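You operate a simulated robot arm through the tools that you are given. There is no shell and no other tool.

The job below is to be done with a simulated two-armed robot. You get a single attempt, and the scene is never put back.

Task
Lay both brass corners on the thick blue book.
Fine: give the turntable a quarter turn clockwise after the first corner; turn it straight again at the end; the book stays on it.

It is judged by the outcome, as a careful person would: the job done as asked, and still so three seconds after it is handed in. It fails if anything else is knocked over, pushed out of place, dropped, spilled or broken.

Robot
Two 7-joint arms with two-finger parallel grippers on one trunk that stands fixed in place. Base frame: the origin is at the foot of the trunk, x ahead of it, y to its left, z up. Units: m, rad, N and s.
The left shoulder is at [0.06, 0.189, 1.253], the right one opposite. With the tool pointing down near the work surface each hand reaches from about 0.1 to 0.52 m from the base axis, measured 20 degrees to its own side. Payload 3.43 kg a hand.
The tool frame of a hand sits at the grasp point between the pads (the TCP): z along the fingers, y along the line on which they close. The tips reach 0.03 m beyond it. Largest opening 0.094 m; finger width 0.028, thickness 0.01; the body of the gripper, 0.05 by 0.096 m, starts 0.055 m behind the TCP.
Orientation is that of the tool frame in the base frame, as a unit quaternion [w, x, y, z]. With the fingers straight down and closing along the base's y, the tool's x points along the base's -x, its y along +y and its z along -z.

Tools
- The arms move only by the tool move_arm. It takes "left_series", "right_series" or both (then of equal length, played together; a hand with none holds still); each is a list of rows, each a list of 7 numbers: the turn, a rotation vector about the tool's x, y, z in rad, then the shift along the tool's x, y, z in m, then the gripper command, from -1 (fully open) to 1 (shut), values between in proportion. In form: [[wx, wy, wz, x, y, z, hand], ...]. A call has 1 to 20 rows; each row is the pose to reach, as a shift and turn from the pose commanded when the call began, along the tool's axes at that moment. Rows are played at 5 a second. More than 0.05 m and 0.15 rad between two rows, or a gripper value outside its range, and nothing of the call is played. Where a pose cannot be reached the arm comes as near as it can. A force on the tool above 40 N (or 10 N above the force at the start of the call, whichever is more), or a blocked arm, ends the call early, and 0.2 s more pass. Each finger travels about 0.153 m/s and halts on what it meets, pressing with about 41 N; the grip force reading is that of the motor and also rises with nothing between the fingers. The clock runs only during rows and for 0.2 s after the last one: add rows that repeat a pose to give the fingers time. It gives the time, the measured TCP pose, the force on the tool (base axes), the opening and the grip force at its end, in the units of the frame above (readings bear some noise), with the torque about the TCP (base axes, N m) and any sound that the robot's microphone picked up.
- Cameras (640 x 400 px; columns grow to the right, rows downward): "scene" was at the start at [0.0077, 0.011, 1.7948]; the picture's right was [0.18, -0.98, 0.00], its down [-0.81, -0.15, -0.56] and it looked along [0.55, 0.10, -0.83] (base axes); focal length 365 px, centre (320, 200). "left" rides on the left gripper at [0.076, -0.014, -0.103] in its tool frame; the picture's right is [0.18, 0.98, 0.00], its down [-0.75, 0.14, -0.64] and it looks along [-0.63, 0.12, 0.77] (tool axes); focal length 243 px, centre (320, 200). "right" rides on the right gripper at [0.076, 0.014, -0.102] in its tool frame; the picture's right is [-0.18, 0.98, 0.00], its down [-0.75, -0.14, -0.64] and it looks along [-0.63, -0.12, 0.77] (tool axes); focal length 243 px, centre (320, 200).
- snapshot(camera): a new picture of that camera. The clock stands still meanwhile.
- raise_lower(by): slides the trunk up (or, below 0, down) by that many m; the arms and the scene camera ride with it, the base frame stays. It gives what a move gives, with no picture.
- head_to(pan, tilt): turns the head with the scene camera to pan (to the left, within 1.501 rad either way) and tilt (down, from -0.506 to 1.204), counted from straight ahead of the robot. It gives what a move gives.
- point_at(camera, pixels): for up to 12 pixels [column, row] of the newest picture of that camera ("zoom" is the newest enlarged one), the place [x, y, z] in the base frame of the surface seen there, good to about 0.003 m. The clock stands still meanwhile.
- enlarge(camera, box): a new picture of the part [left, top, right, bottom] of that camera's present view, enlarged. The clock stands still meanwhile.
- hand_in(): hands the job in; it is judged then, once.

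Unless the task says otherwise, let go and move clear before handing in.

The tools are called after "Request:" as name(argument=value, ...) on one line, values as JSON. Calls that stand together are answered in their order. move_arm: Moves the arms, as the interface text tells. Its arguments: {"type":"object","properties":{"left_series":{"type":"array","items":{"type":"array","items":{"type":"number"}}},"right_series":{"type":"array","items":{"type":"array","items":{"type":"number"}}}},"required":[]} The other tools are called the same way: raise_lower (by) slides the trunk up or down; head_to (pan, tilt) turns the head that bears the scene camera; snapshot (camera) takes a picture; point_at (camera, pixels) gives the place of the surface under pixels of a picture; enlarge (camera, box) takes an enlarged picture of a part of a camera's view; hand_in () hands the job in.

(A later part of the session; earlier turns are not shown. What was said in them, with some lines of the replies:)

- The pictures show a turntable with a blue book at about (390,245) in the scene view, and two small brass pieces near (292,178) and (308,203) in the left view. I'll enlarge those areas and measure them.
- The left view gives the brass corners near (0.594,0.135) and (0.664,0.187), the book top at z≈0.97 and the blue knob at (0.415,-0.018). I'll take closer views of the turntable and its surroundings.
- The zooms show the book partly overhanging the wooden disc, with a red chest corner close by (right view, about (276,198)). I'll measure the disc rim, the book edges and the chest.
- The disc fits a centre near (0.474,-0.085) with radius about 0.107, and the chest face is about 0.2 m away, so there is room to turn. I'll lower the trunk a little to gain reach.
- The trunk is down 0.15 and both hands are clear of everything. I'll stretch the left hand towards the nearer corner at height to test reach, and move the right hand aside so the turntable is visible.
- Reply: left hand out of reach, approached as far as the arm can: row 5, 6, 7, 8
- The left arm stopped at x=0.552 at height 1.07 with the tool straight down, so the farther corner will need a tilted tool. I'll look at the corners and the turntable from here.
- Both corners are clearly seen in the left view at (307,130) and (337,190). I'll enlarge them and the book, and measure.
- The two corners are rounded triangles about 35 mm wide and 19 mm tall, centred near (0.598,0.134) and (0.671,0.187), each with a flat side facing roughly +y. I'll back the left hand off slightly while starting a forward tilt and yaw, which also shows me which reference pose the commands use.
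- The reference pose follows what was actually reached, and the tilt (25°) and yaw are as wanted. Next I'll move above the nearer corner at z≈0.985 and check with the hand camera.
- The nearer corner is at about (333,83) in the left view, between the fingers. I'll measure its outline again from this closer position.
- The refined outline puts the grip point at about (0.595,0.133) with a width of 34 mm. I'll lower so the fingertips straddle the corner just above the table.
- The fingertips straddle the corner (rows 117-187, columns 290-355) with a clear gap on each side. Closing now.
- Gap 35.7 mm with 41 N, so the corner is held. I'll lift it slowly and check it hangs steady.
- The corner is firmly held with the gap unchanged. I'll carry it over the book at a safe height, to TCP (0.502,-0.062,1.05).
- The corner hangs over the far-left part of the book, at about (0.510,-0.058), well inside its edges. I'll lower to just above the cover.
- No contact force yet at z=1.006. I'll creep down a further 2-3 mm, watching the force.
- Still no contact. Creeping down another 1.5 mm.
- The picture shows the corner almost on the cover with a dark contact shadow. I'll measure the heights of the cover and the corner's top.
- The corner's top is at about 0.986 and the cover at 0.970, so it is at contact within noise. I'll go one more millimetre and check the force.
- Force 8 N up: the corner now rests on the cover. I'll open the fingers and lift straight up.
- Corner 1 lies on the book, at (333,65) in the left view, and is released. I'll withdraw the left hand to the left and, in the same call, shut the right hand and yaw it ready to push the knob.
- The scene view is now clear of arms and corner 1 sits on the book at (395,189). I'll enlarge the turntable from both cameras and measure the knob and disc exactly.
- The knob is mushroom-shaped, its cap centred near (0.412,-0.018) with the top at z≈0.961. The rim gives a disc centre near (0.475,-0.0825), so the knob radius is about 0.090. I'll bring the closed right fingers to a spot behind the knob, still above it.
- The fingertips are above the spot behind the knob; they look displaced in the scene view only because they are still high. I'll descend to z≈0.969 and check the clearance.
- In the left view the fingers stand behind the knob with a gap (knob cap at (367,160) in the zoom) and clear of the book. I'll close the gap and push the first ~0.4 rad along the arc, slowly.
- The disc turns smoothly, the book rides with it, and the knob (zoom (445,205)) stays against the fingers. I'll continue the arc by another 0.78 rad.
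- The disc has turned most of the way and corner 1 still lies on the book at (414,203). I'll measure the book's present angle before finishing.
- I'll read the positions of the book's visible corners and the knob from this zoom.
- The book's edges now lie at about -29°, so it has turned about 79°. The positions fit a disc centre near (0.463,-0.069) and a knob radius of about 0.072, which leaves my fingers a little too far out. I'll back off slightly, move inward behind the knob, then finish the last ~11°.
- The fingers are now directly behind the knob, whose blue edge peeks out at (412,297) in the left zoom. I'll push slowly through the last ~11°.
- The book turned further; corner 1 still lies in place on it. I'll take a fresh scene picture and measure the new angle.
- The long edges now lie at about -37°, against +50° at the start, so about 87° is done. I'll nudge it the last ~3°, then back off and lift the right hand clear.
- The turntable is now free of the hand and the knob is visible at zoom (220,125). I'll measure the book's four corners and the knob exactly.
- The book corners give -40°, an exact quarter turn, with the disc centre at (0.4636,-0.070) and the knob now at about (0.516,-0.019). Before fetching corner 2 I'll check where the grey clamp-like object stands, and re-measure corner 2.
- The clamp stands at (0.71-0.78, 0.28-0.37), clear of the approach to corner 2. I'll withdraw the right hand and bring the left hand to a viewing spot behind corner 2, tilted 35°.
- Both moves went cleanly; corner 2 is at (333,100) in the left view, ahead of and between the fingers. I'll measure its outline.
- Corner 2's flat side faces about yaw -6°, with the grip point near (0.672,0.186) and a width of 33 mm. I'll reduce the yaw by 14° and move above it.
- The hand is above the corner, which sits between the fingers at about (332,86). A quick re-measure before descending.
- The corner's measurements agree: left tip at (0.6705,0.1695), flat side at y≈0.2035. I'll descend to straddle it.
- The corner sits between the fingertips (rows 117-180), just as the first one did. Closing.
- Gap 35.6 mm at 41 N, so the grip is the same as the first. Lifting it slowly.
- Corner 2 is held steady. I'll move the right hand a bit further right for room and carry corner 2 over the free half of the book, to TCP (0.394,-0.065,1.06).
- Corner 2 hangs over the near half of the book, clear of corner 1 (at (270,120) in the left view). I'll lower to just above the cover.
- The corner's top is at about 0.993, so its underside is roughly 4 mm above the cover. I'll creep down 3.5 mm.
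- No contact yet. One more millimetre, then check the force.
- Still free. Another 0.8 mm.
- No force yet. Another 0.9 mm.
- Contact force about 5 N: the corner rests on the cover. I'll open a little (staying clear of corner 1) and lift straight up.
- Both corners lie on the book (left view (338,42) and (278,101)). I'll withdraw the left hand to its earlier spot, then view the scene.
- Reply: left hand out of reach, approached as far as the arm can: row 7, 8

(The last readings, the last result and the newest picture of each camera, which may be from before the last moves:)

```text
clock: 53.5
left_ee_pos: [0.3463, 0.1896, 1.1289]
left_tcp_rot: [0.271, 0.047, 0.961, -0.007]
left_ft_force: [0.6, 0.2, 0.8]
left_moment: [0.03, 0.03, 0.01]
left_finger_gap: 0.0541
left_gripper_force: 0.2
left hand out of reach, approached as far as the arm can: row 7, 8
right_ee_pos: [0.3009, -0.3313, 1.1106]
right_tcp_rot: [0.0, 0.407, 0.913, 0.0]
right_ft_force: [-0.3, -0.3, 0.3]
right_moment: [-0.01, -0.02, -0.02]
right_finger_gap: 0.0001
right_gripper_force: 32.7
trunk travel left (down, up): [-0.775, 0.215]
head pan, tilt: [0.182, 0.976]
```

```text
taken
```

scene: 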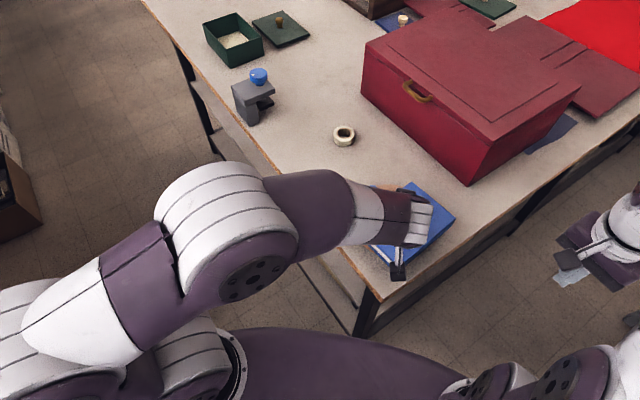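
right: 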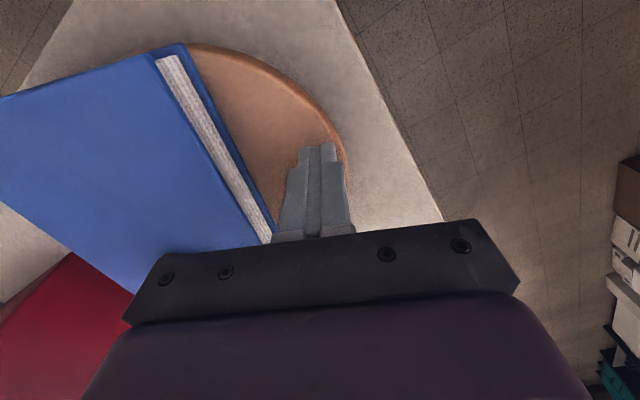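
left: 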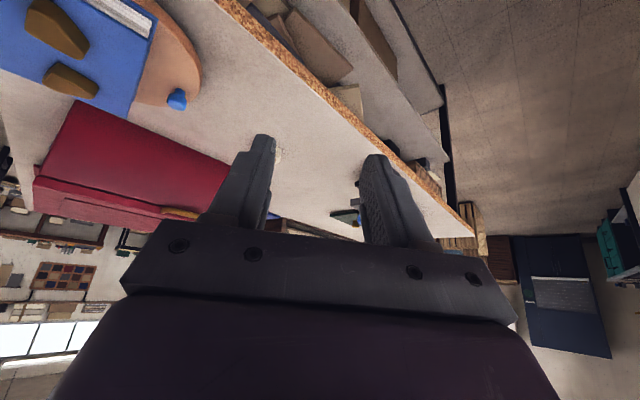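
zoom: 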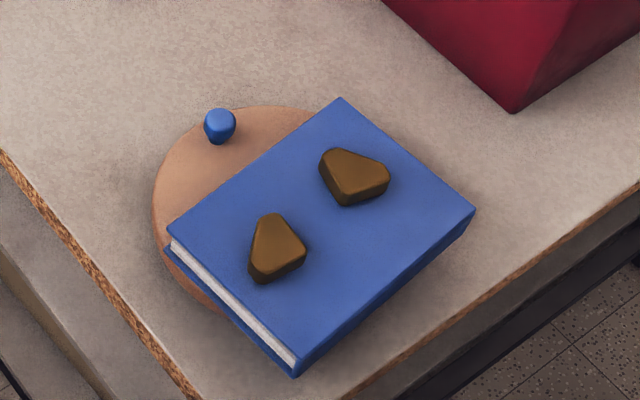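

The zoom shows both corners resting on the book and the knob at about (0.5135,-0.020). Next I'll take the closed right hand over the book, high up, to the far side of the knob.

Request:
move_arm(right_series=[[0, 0, 0, 0.0053, 0.0369, 0, 1], [0, 0, -0.006, 0.0106, 0.0738, 0, 1], [0, 0, -0.012, 0.0159, 0.1108, 0, 1], [0, 0, -0.018, 0.0212, 0.1477, 0, 1], [0, 0, -0.024, 0.0264, 0.1846, 0, 1], [0, 0, -0.03, 0.0317, 0.2215, 0.005, 1], [0, 0, -0.036, 0.037, 0.2584, 0.015, 1], [0, 0, -0.042, 0.0423, 0.2954, 0.03, 1], [0, 0, -0.048, 0.0476, 0.3323, 0.04, 1], [0, 0, -0.054, 0.0529, 0.3692, 0.05, 1], [0, 0, -0.054, 0.0529, 0.3692, 0.05, 1]])

Request:
snapshot(camera="scene")

Request:
snapshot(camera="right")

```text
clock: 56.0
left_ee_pos: [0.3447, 0.189, 1.1291]
left_tcp_rot: [0.271, 0.048, 0.961, -0.007]
left_ft_force: [0.3, -0.9, 0.5]
left_moment: [0.02, -0.01, 0.0]
left_finger_gap: 0.054
left_gripper_force: 0.0
right_ee_pos: [0.5373, -0.0428, 1.0607]
right_tcp_rot: [0.001, 0.383, 0.924, 0.001]
right_ft_force: [-0.1, -0.5, 0.0]
right_moment: [0.02, 0.0, 0.01]
right_finger_gap: 0.0
right_gripper_force: 32.6
trunk travel left (down, up): [-0.775, 0.215]
head pan, tilt: [0.182, 0.976]
```

```text
taken
```

scene: 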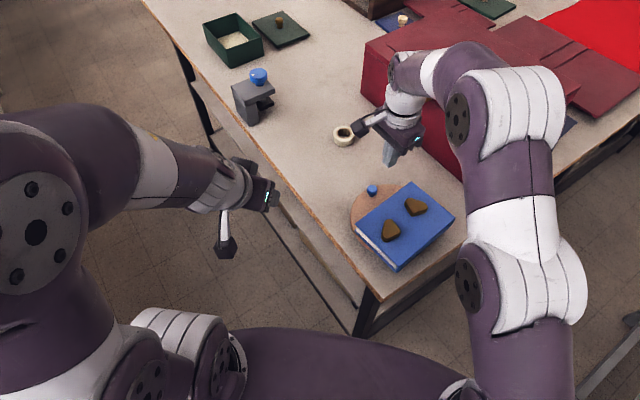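

```text
taken
```

right: 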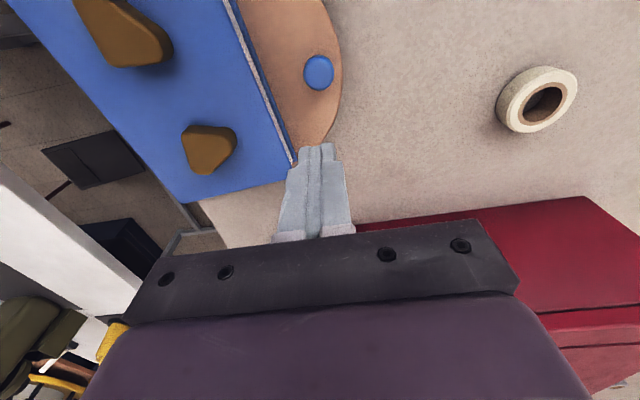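

The fingers are at (0.537,-0.043), on the far side of the knob with about 8 mm to spare; the right view shows the knob at (318,72). Descending to knob height.

Request:
move_arm(right_series=[[0, 0, 0, -0.001, 0, 0.025, 1], [0, 0, 0, -0.002, 0, 0.05, 1], [0, 0, 0, -0.002, 0, 0.07, 1], [0, 0, 0, -0.002, 0, 0.085, 1], [0, 0, 0, -0.002, 0, 0.09, 1], [0, 0, 0, -0.002, 0, 0.09, 1]])

Request:
snapshot(camera="right")

Request:
enlarge(camera="scene", box=[330, 130, 480, 260])

Request:
enlarge(camera="left", box=[0, 0, 240, 150])

```text
clock: 57.4
left_ee_pos: [0.3466, 0.1886, 1.1285]
left_tcp_rot: [0.271, 0.048, 0.961, -0.007]
left_ft_force: [-0.7, 0.4, 0.5]
left_moment: [0.0, 0.0, -0.01]
left_finger_gap: 0.0541
left_gripper_force: 0.0
right_ee_pos: [0.5422, -0.0462, 0.9717]
right_tcp_rot: [0.0, 0.383, 0.924, 0.0]
right_ft_force: [-0.3, -0.4, 0.7]
right_moment: [0.02, 0.04, 0.02]
right_finger_gap: 0.0001
right_gripper_force: 33.4
trunk travel left (down, up): [-0.775, 0.215]
head pan, tilt: [0.182, 0.976]
```

```text
taken
```

right: 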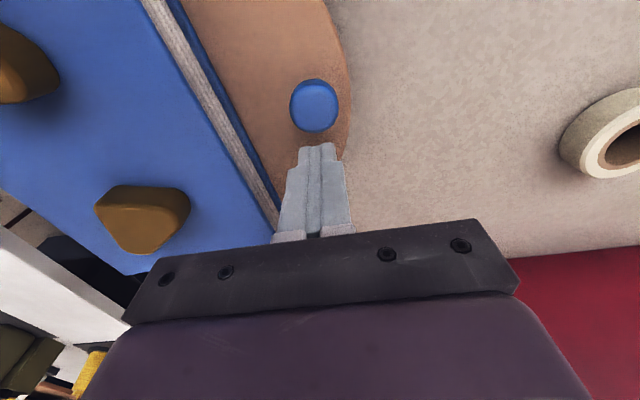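

```text
3.08 times, centred on (405, 195) of scene
```

zoom: 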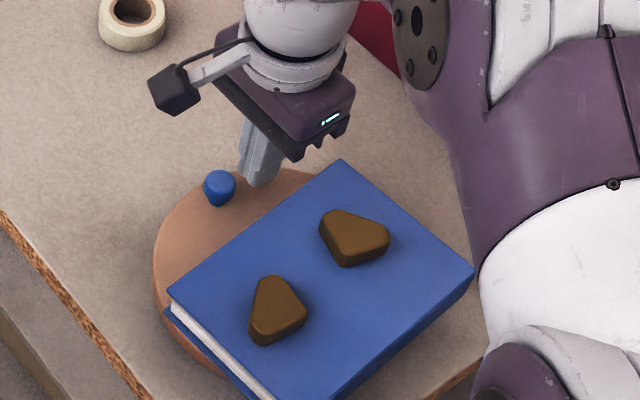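

```text
2.67 times, centred on (120, 75) of left
```

zoom: 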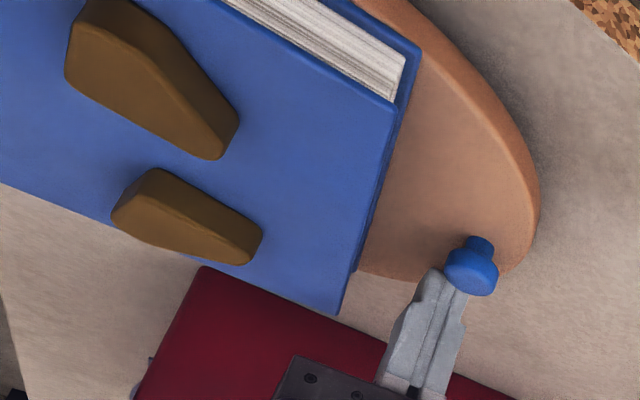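

The fingers stand beyond the knob with a clear gap in both views, level with the cap. I'll close up gently and push it back counter-clockwise by about 0.72 rad.

Request:
move_arm(right_series=[[0, 0, 0, 0.005, 0, 0, 1], [0, 0, 0, 0.01, 0, 0, 1], [0, 0, 0, 0.013, 0, 0, 1], [0, 0, -0.06, 0.0174, 0.0014, 0, 1], [0, 0, -0.12, 0.0218, 0.0026, 0, 1], [0, 0, -0.18, 0.0264, 0.0034, 0, 1], [0, 0, -0.24, 0.0309, 0.004, 0, 1], [0, 0, -0.3, 0.0355, 0.0044, 0, 1], [0, 0, -0.36, 0.0401, 0.0044, 0, 1], [0, 0, -0.42, 0.0447, 0.0042, 0, 1], [0, 0, -0.48, 0.0493, 0.0037, 0, 1], [0, 0, -0.54, 0.0539, 0.0029, 0, 1], [0, 0, -0.6, 0.0584, 0.0019, 0, 1], [0, 0, -0.66, 0.0628, 0.0006, 0, 1], [0, 0, -0.72, 0.0671, -0.001, 0, 1]])

Request:
snapshot(camera="right")

Request:
enlarge(camera="scene", box=[330, 130, 480, 260])

Request:
enlarge(camera="left", box=[0, 0, 240, 150])

```text
clock: 60.5
left_ee_pos: [0.3471, 0.1901, 1.1299]
left_tcp_rot: [0.271, 0.047, 0.961, -0.007]
left_ft_force: [-0.4, 0.8, 0.3]
left_moment: [-0.02, 0.0, 0.01]
left_finger_gap: 0.054
left_gripper_force: 0.0
right_ee_pos: [0.4943, 0.0009, 0.9717]
right_tcp_rot: [0.0, 0.032, 0.999, 0.0]
right_ft_force: [0.8, 0.3, 0.6]
right_moment: [0.02, -0.05, 0.0]
right_finger_gap: 0.0
right_gripper_force: 32.8
trunk travel left (down, up): [-0.775, 0.215]
head pan, tilt: [0.182, 0.976]
```

```text
taken
```

right: 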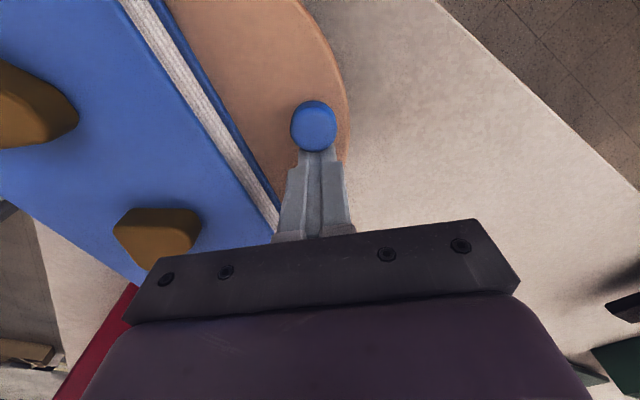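

```text
3.08 times, centred on (405, 195) of scene
```

zoom: 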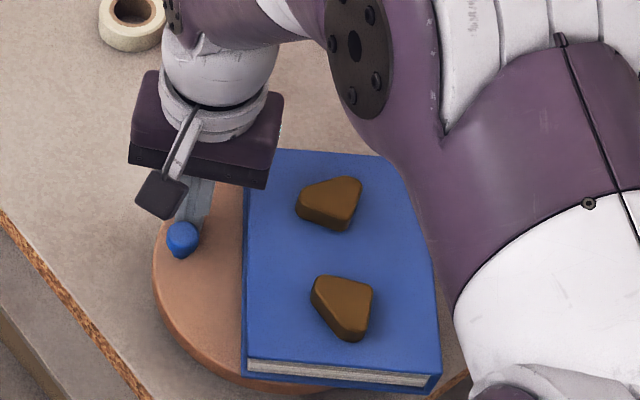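

```text
2.67 times, centred on (120, 75) of left
```

zoom: 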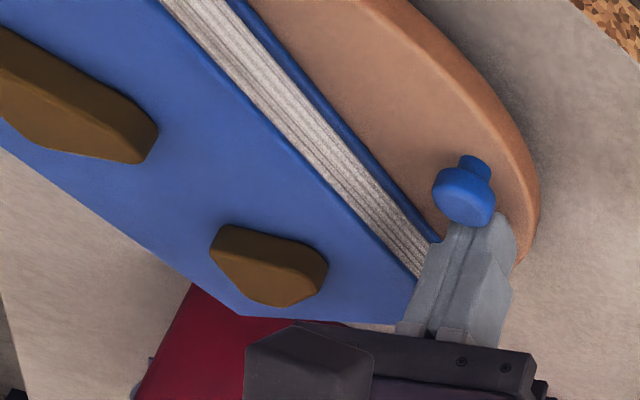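

The disc is turning back smoothly, the corners stay put, and the knob is centred on the fingers. I'll continue by another 0.72 rad.

Request:
move_arm(right_series=[[0, 0, -0.06, 0.0044, 0.0014, 0, 1], [0, 0, -0.12, 0.0089, 0.0026, 0, 1], [0, 0, -0.18, 0.0134, 0.0034, 0, 1], [0, 0, -0.24, 0.018, 0.0041, 0, 1], [0, 0, -0.3, 0.0226, 0.0044, 0, 1], [0, 0, -0.36, 0.0272, 0.0045, 0, 1], [0, 0, -0.42, 0.0318, 0.0043, 0, 1], [0, 0, -0.48, 0.0364, 0.0038, 0, 1], [0, 0, -0.54, 0.041, 0.0031, 0, 1], [0, 0, -0.6, 0.0455, 0.002, 0, 1], [0, 0, -0.66, 0.0499, 0.0007, 0, 1], [0, 0, -0.72, 0.0543, -0.0009, 0, 1]])

Request:
snapshot(camera="right")

Request:
enlarge(camera="scene", box=[330, 140, 480, 270])

Request:
snapshot(camera="left")

```text
clock: 63.1
left_ee_pos: [0.3455, 0.189, 1.1291]
left_tcp_rot: [0.271, 0.048, 0.961, -0.008]
left_ft_force: [0.0, 0.2, -0.3]
left_moment: [0.0, 0.01, 0.0]
left_finger_gap: 0.0542
left_gripper_force: 0.1
right_ee_pos: [0.4388, 0.003, 0.9711]
right_tcp_rot: [-0.001, -0.323, 0.947, -0.001]
right_ft_force: [-0.1, 0.0, 1.4]
right_moment: [0.0, -0.04, -0.02]
right_finger_gap: 0.0
right_gripper_force: 32.9
trunk travel left (down, up): [-0.775, 0.215]
head pan, tilt: [0.182, 0.976]
```

```text
taken
```

right: 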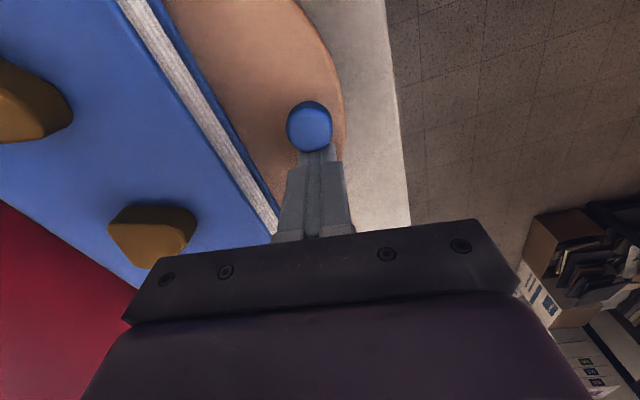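

```text
3.08 times, centred on (405, 205) of scene
```

zoom: 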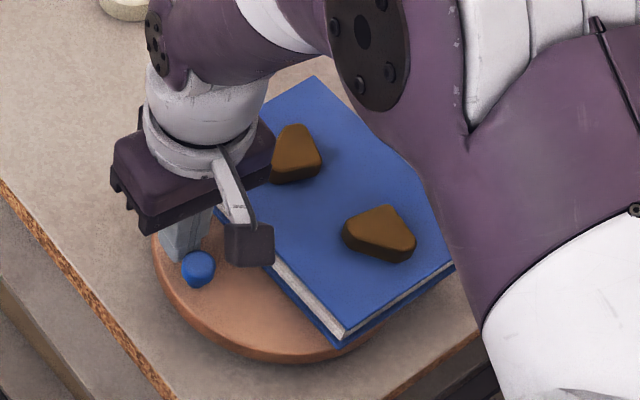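

```text
taken
```

left: 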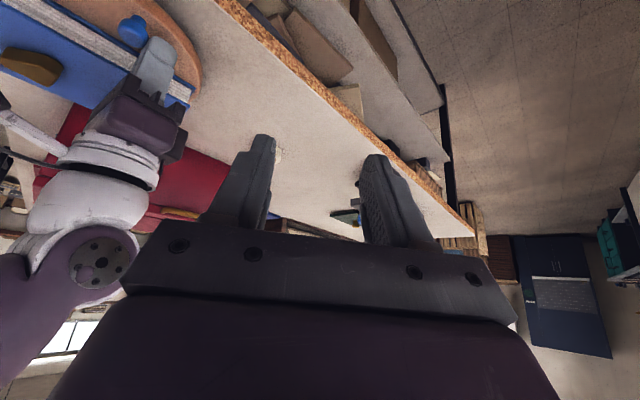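

Nearly back. I'll measure the knob and the book edges for the remaining angle.

Request:
enlarge(camera="scene", box=[330, 140, 480, 270])

Request:
point_at(camera="zoom", pixels=[[198, 258], [198, 266], [198, 274], [188, 264], [208, 264], [344, 324], [450, 262], [300, 283], [312, 80], [400, 290], [355, 108], [275, 100]])

```text
3.08 times, centred on (405, 205) of scene
```

zoom: 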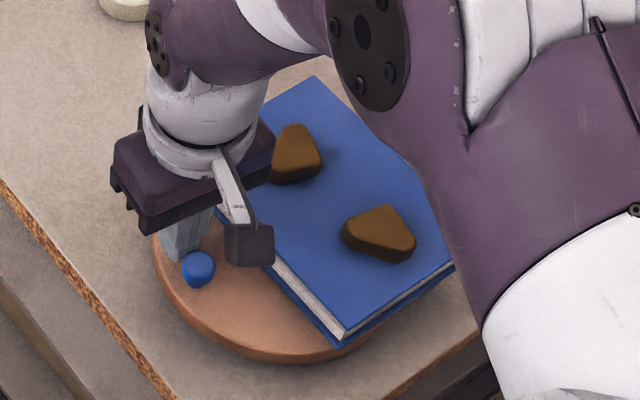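

```text
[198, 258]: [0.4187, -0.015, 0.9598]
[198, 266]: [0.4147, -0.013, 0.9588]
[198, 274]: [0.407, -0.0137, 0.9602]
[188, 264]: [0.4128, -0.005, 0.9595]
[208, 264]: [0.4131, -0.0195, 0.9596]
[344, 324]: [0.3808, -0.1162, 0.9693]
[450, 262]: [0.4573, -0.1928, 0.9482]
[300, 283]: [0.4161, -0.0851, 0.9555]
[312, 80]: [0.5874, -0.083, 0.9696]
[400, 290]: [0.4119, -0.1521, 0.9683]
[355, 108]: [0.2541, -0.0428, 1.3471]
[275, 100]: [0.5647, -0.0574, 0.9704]
```

The edges show about 41-42° against 50° at the start, so roughly 8° remain. I'll push another 0.13 rad slowly, then measure again.

Request:
move_arm(right_series=[[0, 0, -0.03, 0.0022, 0.0007, 0, 1], [0, 0, -0.06, 0.0045, 0.0014, 0, 1], [0, 0, -0.09, 0.0067, 0.002, 0, 1], [0, 0, -0.11, 0.0082, 0.0024, 0, 1], [0, 0, -0.13, 0.0097, 0.0027, 0, 1], [0, 0, -0.13, 0.0097, 0.0027, 0, 1]])

Request:
enlarge(camera="scene", box=[330, 140, 480, 270])

Request:
point_at(camera="zoom", pixels=[[203, 264], [203, 272], [203, 280], [193, 270], [213, 270], [352, 320], [400, 284], [300, 80], [440, 254], [330, 103]])

```text
clock: 64.5
left_ee_pos: [0.3468, 0.1893, 1.129]
left_tcp_rot: [0.271, 0.048, 0.961, -0.007]
left_ft_force: [1.0, 0.2, -0.4]
left_moment: [-0.01, 0.03, -0.03]
left_finger_gap: 0.0545
left_gripper_force: 0.2
right_ee_pos: [0.4299, -0.0006, 0.9707]
right_tcp_rot: [-0.001, -0.382, 0.924, 0.0]
right_ft_force: [-0.1, -0.7, 0.4]
right_moment: [0.0, -0.01, 0.02]
right_finger_gap: 0.0
right_gripper_force: 33.3
trunk travel left (down, up): [-0.775, 0.215]
head pan, tilt: [0.182, 0.976]
```

```text
3.08 times, centred on (405, 205) of scene
```

zoom: 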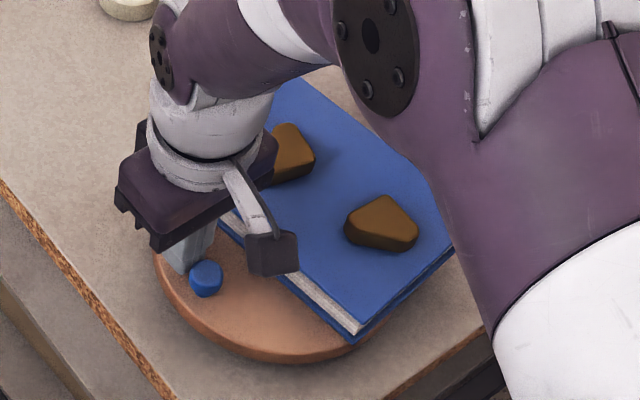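

```text
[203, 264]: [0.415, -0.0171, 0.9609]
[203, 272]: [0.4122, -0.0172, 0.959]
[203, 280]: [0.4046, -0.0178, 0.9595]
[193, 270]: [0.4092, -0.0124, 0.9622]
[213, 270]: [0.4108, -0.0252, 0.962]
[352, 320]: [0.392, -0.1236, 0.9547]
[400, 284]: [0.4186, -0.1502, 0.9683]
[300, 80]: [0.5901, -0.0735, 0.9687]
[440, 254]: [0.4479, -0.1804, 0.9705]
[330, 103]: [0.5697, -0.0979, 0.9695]
```

The knob is now very near its starting pixel, and the book's edges look right. I'll back the fingers off, lift, and withdraw the right hand so I can compare with the original view.

Request:
move_arm(right_series=[[0, 0, 0, -0.007, 0, 0, 1], [0, 0, 0, -0.014, 0, 0, 1], [0, 0, 0, -0.014, 0, -0.03, 1], [0, 0, 0, -0.014, 0, -0.07, 1], [0, 0, 0, -0.014, 0, -0.11, 1], [0, 0, 0, 0.02, -0.01, -0.13, 1], [0, 0, 0, 0.06, -0.022, -0.14, 1], [0, 0, 0, 0.1, -0.034, -0.14, 1], [0, 0, 0, 0.14, -0.046, -0.14, 1], [0, 0, 0, 0.18, -0.058, -0.14, 1], [0, 0, 0, 0.22, -0.07, -0.14, 1], [0, 0, 0, 0.255, -0.08, -0.14, 1], [0, 0, 0, 0.27, -0.085, -0.14, 1], [0, 0, 0, 0.27, -0.085, -0.14, 1]])

Request:
enlarge(camera="scene", box=[330, 150, 480, 270])

Request:
snapshot(camera="scene")

```text
clock: 67.5
left_ee_pos: [0.3466, 0.1892, 1.1291]
left_tcp_rot: [0.271, 0.048, 0.961, -0.007]
left_ft_force: [-1.2, -0.1, 0.2]
left_moment: [0.02, 0.02, -0.04]
left_finger_gap: 0.0541
left_gripper_force: 0.0
right_ee_pos: [0.2991, -0.2509, 1.1118]
right_tcp_rot: [0.0, -0.382, 0.924, -0.001]
right_ft_force: [0.0, 0.0, 0.1]
right_moment: [-0.01, -0.02, 0.0]
right_finger_gap: 0.0
right_gripper_force: 33.0
trunk travel left (down, up): [-0.775, 0.215]
head pan, tilt: [0.182, 0.976]
```

```text
3.33 times, centred on (405, 210) of scene
```

zoom: 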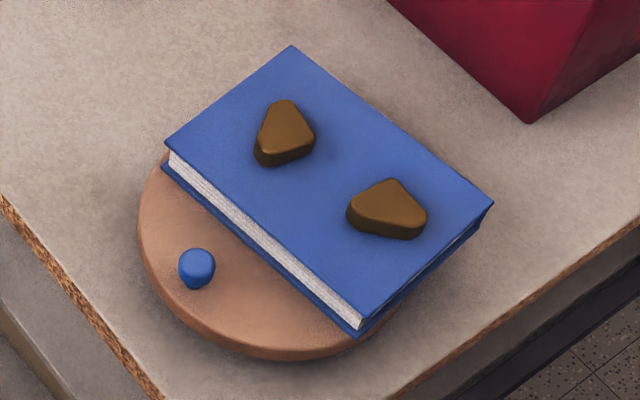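

```text
taken
```

scene: 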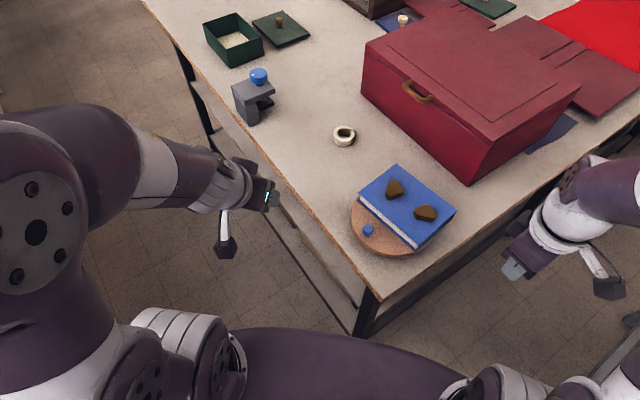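

Against the original zoom, the top corner moved from (297,47) to (291,45) and the right one from (495,211) to (493,202), so it seems to have gone 2-3° too far. I'll measure the corners to be sure.

Request:
point_at(camera="zoom", pixels=[[291, 49], [490, 203], [168, 143], [363, 313], [197, 256], [197, 268], [185, 265], [209, 265], [285, 127], [388, 203]])

Request:
enlarge(camera="left", box=[0, 0, 240, 150])

```text
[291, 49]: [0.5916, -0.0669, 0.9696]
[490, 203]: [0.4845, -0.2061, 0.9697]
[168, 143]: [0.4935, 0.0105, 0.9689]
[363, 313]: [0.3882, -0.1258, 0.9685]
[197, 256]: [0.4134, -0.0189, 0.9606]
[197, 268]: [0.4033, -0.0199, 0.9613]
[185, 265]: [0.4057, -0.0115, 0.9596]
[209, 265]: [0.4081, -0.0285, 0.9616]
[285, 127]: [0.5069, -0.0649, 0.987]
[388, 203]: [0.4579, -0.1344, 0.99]
```

```text
2.67 times, centred on (120, 75) of left
```

zoom: 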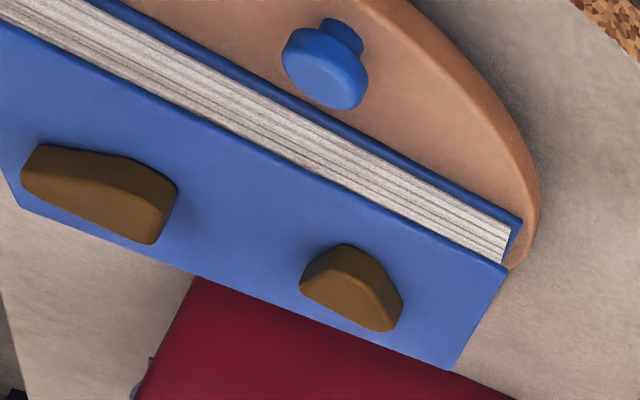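

The corners give about 52° against 50° originally, a 2° overshoot. A small corrective nudge is easy from the near side of the knob, so I'll bring the closed right fingers back behind it, high first.

Request:
move_arm(right_series=[[0, 0, 0, -0.0293, 0.0122, 0, 1], [0, 0, 0, -0.0585, 0.0243, 0, 1], [0, 0, 0, -0.0878, 0.0365, 0, 1], [0, 0, 0, -0.117, 0.0487, 0.01, 1], [0, 0, 0, -0.1463, 0.0609, 0.02, 1], [0, 0, 0, -0.1755, 0.073, 0.035, 1], [0, 0, 0, -0.2048, 0.0852, 0.052, 1], [0, 0, 0, -0.2048, 0.0852, 0.052, 1]])

Request:
snapshot(camera="right")

```text
clock: 69.3
left_ee_pos: [0.3452, 0.1897, 1.1297]
left_tcp_rot: [0.271, 0.047, 0.961, -0.006]
left_ft_force: [0.1, -0.4, 0.1]
left_moment: [0.07, 0.0, 0.0]
left_finger_gap: 0.0542
left_gripper_force: 0.1
right_ee_pos: [0.3842, -0.0458, 1.0576]
right_tcp_rot: [0.0, -0.384, 0.923, 0.001]
right_ft_force: [0.4, -0.6, -0.2]
right_moment: [0.03, 0.03, 0.01]
right_finger_gap: 0.0001
right_gripper_force: 33.5
trunk travel left (down, up): [-0.775, 0.215]
head pan, tilt: [0.182, 0.976]
```

```text
taken
```

right: 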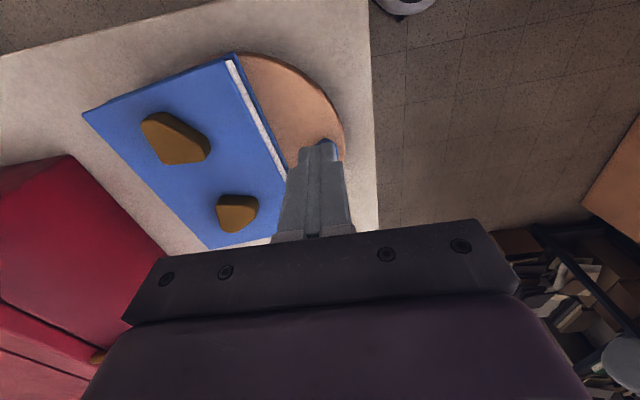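

The fingers are about 37 mm behind the knob. I'll descend, then advance slowly, a millimetre at a time at the end.

Request:
move_arm(right_series=[[0, 0, 0, 0, 0, 0.03, 1], [0, 0, 0, 0, 0, 0.06, 1], [0, 0, 0, 0, 0, 0.08, 1], [0, 0, 0, 0, 0, 0.087, 1], [0, 0, 0, -0.005, 0, 0.087, 1], [0, 0, 0, -0.009, 0, 0.087, 1], [0, 0, 0, -0.012, 0, 0.087, 1], [0, 0, 0, -0.013, 0, 0.087, 1], [0, 0, 0, -0.014, 0, 0.087, 1], [0, 0, 0, -0.015, 0, 0.087, 1], [0, 0, 0, -0.015, 0, 0.087, 1]])

Request:
enlarge(camera="left", box=[0, 0, 240, 150])

Request:
enlarge(camera="scene", box=[330, 150, 480, 270])

```text
clock: 71.8
left_ee_pos: [0.3461, 0.1892, 1.1299]
left_tcp_rot: [0.271, 0.048, 0.961, -0.007]
left_ft_force: [0.6, 0.4, -0.3]
left_moment: [0.01, 0.03, 0.0]
left_finger_gap: 0.0539
left_gripper_force: 0.1
right_ee_pos: [0.3937, -0.0356, 0.9716]
right_tcp_rot: [0.0, -0.383, 0.924, 0.0]
right_ft_force: [0.0, -0.6, 0.7]
right_moment: [0.01, -0.02, 0.0]
right_finger_gap: 0.0001
right_gripper_force: 32.7
trunk travel left (down, up): [-0.775, 0.215]
head pan, tilt: [0.182, 0.976]
```

```text
2.67 times, centred on (120, 75) of left
```

zoom: 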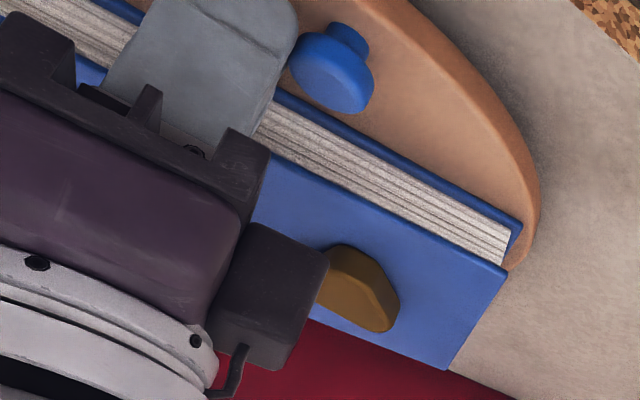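

```text
3.33 times, centred on (405, 210) of scene
```

zoom: 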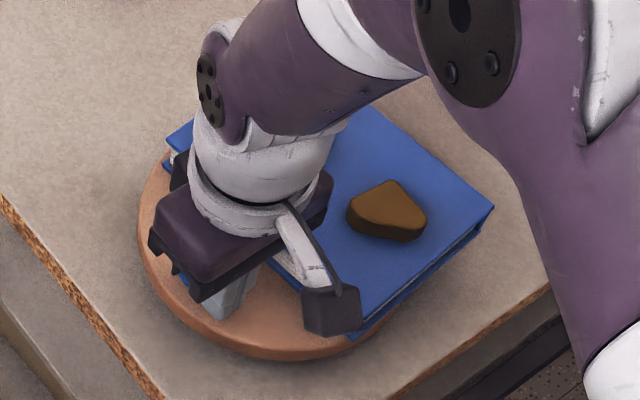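

The knob has moved about 2 mm back (left zoom from (282,60) to (290,65)), and the book's right corner is at (493,207) against (495,211) originally. I'll add another 1.5 mm.

Request:
move_arm(right_series=[[0, 0, 0, -0.0005, 0, 0, 1], [0, 0, 0, -0.001, 0, 0, 1], [0, 0, 0, -0.0015, 0, 0, 1], [0, 0, 0, -0.0015, 0, 0, 1]])

Request:
enlarge(camera="scene", box=[330, 150, 480, 270])

Request:
enlarge(camera="left", box=[0, 0, 240, 150])

```text
clock: 72.8
left_ee_pos: [0.3457, 0.1883, 1.129]
left_tcp_rot: [0.27, 0.047, 0.962, -0.007]
left_ft_force: [-0.4, 0.1, 0.7]
left_moment: [0.0, -0.01, 0.02]
left_finger_gap: 0.0542
left_gripper_force: 0.2
right_ee_pos: [0.3956, -0.0346, 0.9707]
right_tcp_rot: [0.0, -0.383, 0.924, 0.0]
right_ft_force: [-0.2, 0.7, 0.4]
right_moment: [-0.01, -0.01, -0.03]
right_finger_gap: 0.0
right_gripper_force: 33.1
trunk travel left (down, up): [-0.775, 0.215]
head pan, tilt: [0.182, 0.976]
```

```text
3.33 times, centred on (405, 210) of scene
```

zoom: 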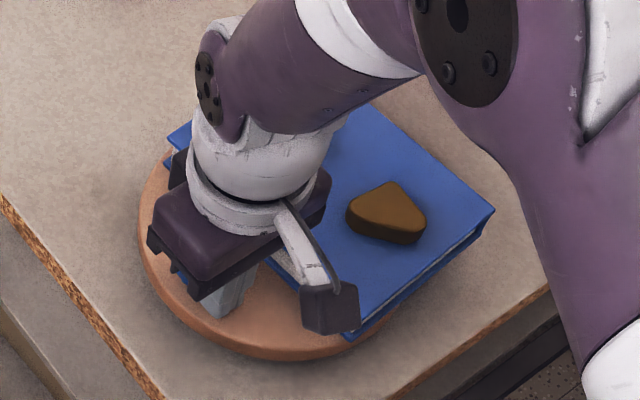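

```text
2.67 times, centred on (120, 75) of left
```

zoom: 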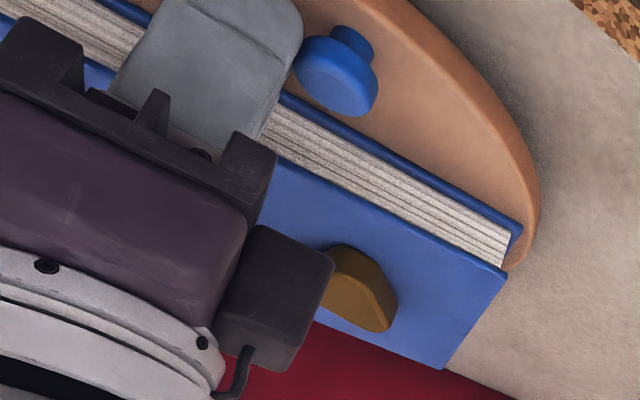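

The book's right corner is back at (495,210), matching the original (495,211). I'll back the fingers off, lift and withdraw the right hand.

Request:
move_arm(right_series=[[0, 0, 0, 0.006, 0, 0, 1], [0, 0, 0, 0.012, 0, 0, 1], [0, 0, 0, 0.012, 0, -0.03, 1], [0, 0, 0, 0.012, 0, -0.07, 1], [0, 0, 0, 0.012, 0, -0.11, 1], [0, 0, 0, 0.045, -0.012, -0.13, 1], [0, 0, 0, 0.085, -0.028, -0.14, 1], [0, 0, 0, 0.125, -0.045, -0.14, 1], [0, 0, 0, 0.165, -0.062, -0.14, 1], [0, 0, 0, 0.2, -0.077, -0.14, 1], [0, 0, 0, 0.22, -0.085, -0.14, 1], [0, 0, 0, 0.22, -0.085, -0.14, 1]])

Request:
enlarge(camera="scene", box=[330, 150, 480, 270])

Request:
point_at(camera="zoom", pixels=[[295, 50], [492, 210], [169, 141], [360, 314], [285, 127], [388, 203], [195, 262], [250, 180], [330, 250]])

Request:
snapshot(camera="scene")

```text
clock: 75.3
left_ee_pos: [0.3454, 0.189, 1.1298]
left_tcp_rot: [0.27, 0.048, 0.962, -0.007]
left_ft_force: [0.0, 0.5, 0.0]
left_moment: [-0.03, 0.01, -0.01]
left_finger_gap: 0.054
left_gripper_force: 0.0
right_ee_pos: [0.3, -0.2506, 1.1086]
right_tcp_rot: [0.0, -0.383, 0.924, 0.0]
right_ft_force: [-0.9, 0.8, 0.2]
right_moment: [0.02, 0.03, -0.02]
right_finger_gap: 0.0
right_gripper_force: 33.2
trunk travel left (down, up): [-0.775, 0.215]
head pan, tilt: [0.182, 0.976]
```

```text
3.33 times, centred on (405, 210) of scene
```

zoom: 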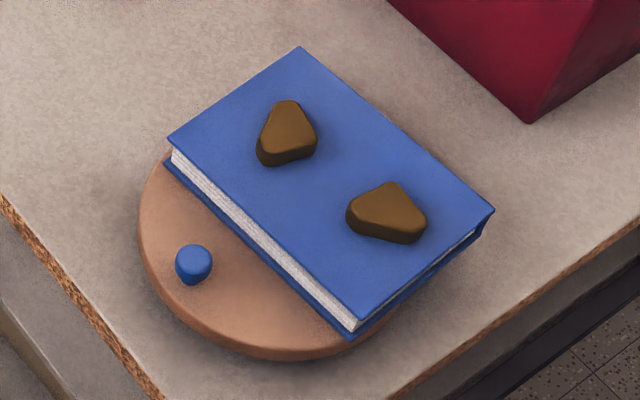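

```text
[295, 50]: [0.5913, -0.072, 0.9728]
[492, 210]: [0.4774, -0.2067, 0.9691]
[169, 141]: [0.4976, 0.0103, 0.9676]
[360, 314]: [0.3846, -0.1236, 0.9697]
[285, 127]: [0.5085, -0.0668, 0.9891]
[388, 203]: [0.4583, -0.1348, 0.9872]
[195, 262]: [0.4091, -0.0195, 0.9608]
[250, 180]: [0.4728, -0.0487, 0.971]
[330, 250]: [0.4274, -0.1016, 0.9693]
```

```text
taken
```

scene: 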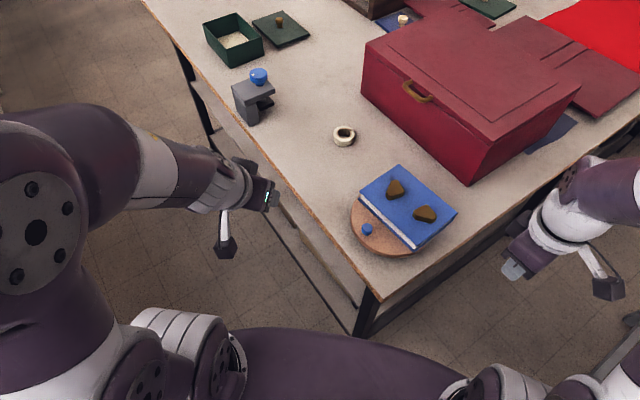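

The final zoom matches the original almost pixel for pixel: book corners at (299,47), (495,210), (167,139) and (358,317), knob at (193,264). Both brass corners lie flat on the book, nothing else has moved and both hands are clear, so I'm handing in.

Request:
hand_in()

```text
The job is handed in.
```

Both brass corners are lying flat on the thick blue book, and the job is handed in. I don't have the judge's verdict.

- **First corner:** I laid it on the book, then gave the turntable a quarter turn clockwise, measured at about 90°.
- **Second corner:** I laid it on the other half of the book with the turntable turned.
- **Turning back:** The turntable overshot straight by about 2°. I nudged it back, and it now matches its starting position to within a pixel or two in the scene view.

The book stayed on the turntable throughout. In the last picture the tape roll, chest and clamp look unmoved, and both hands are withdrawn clear.
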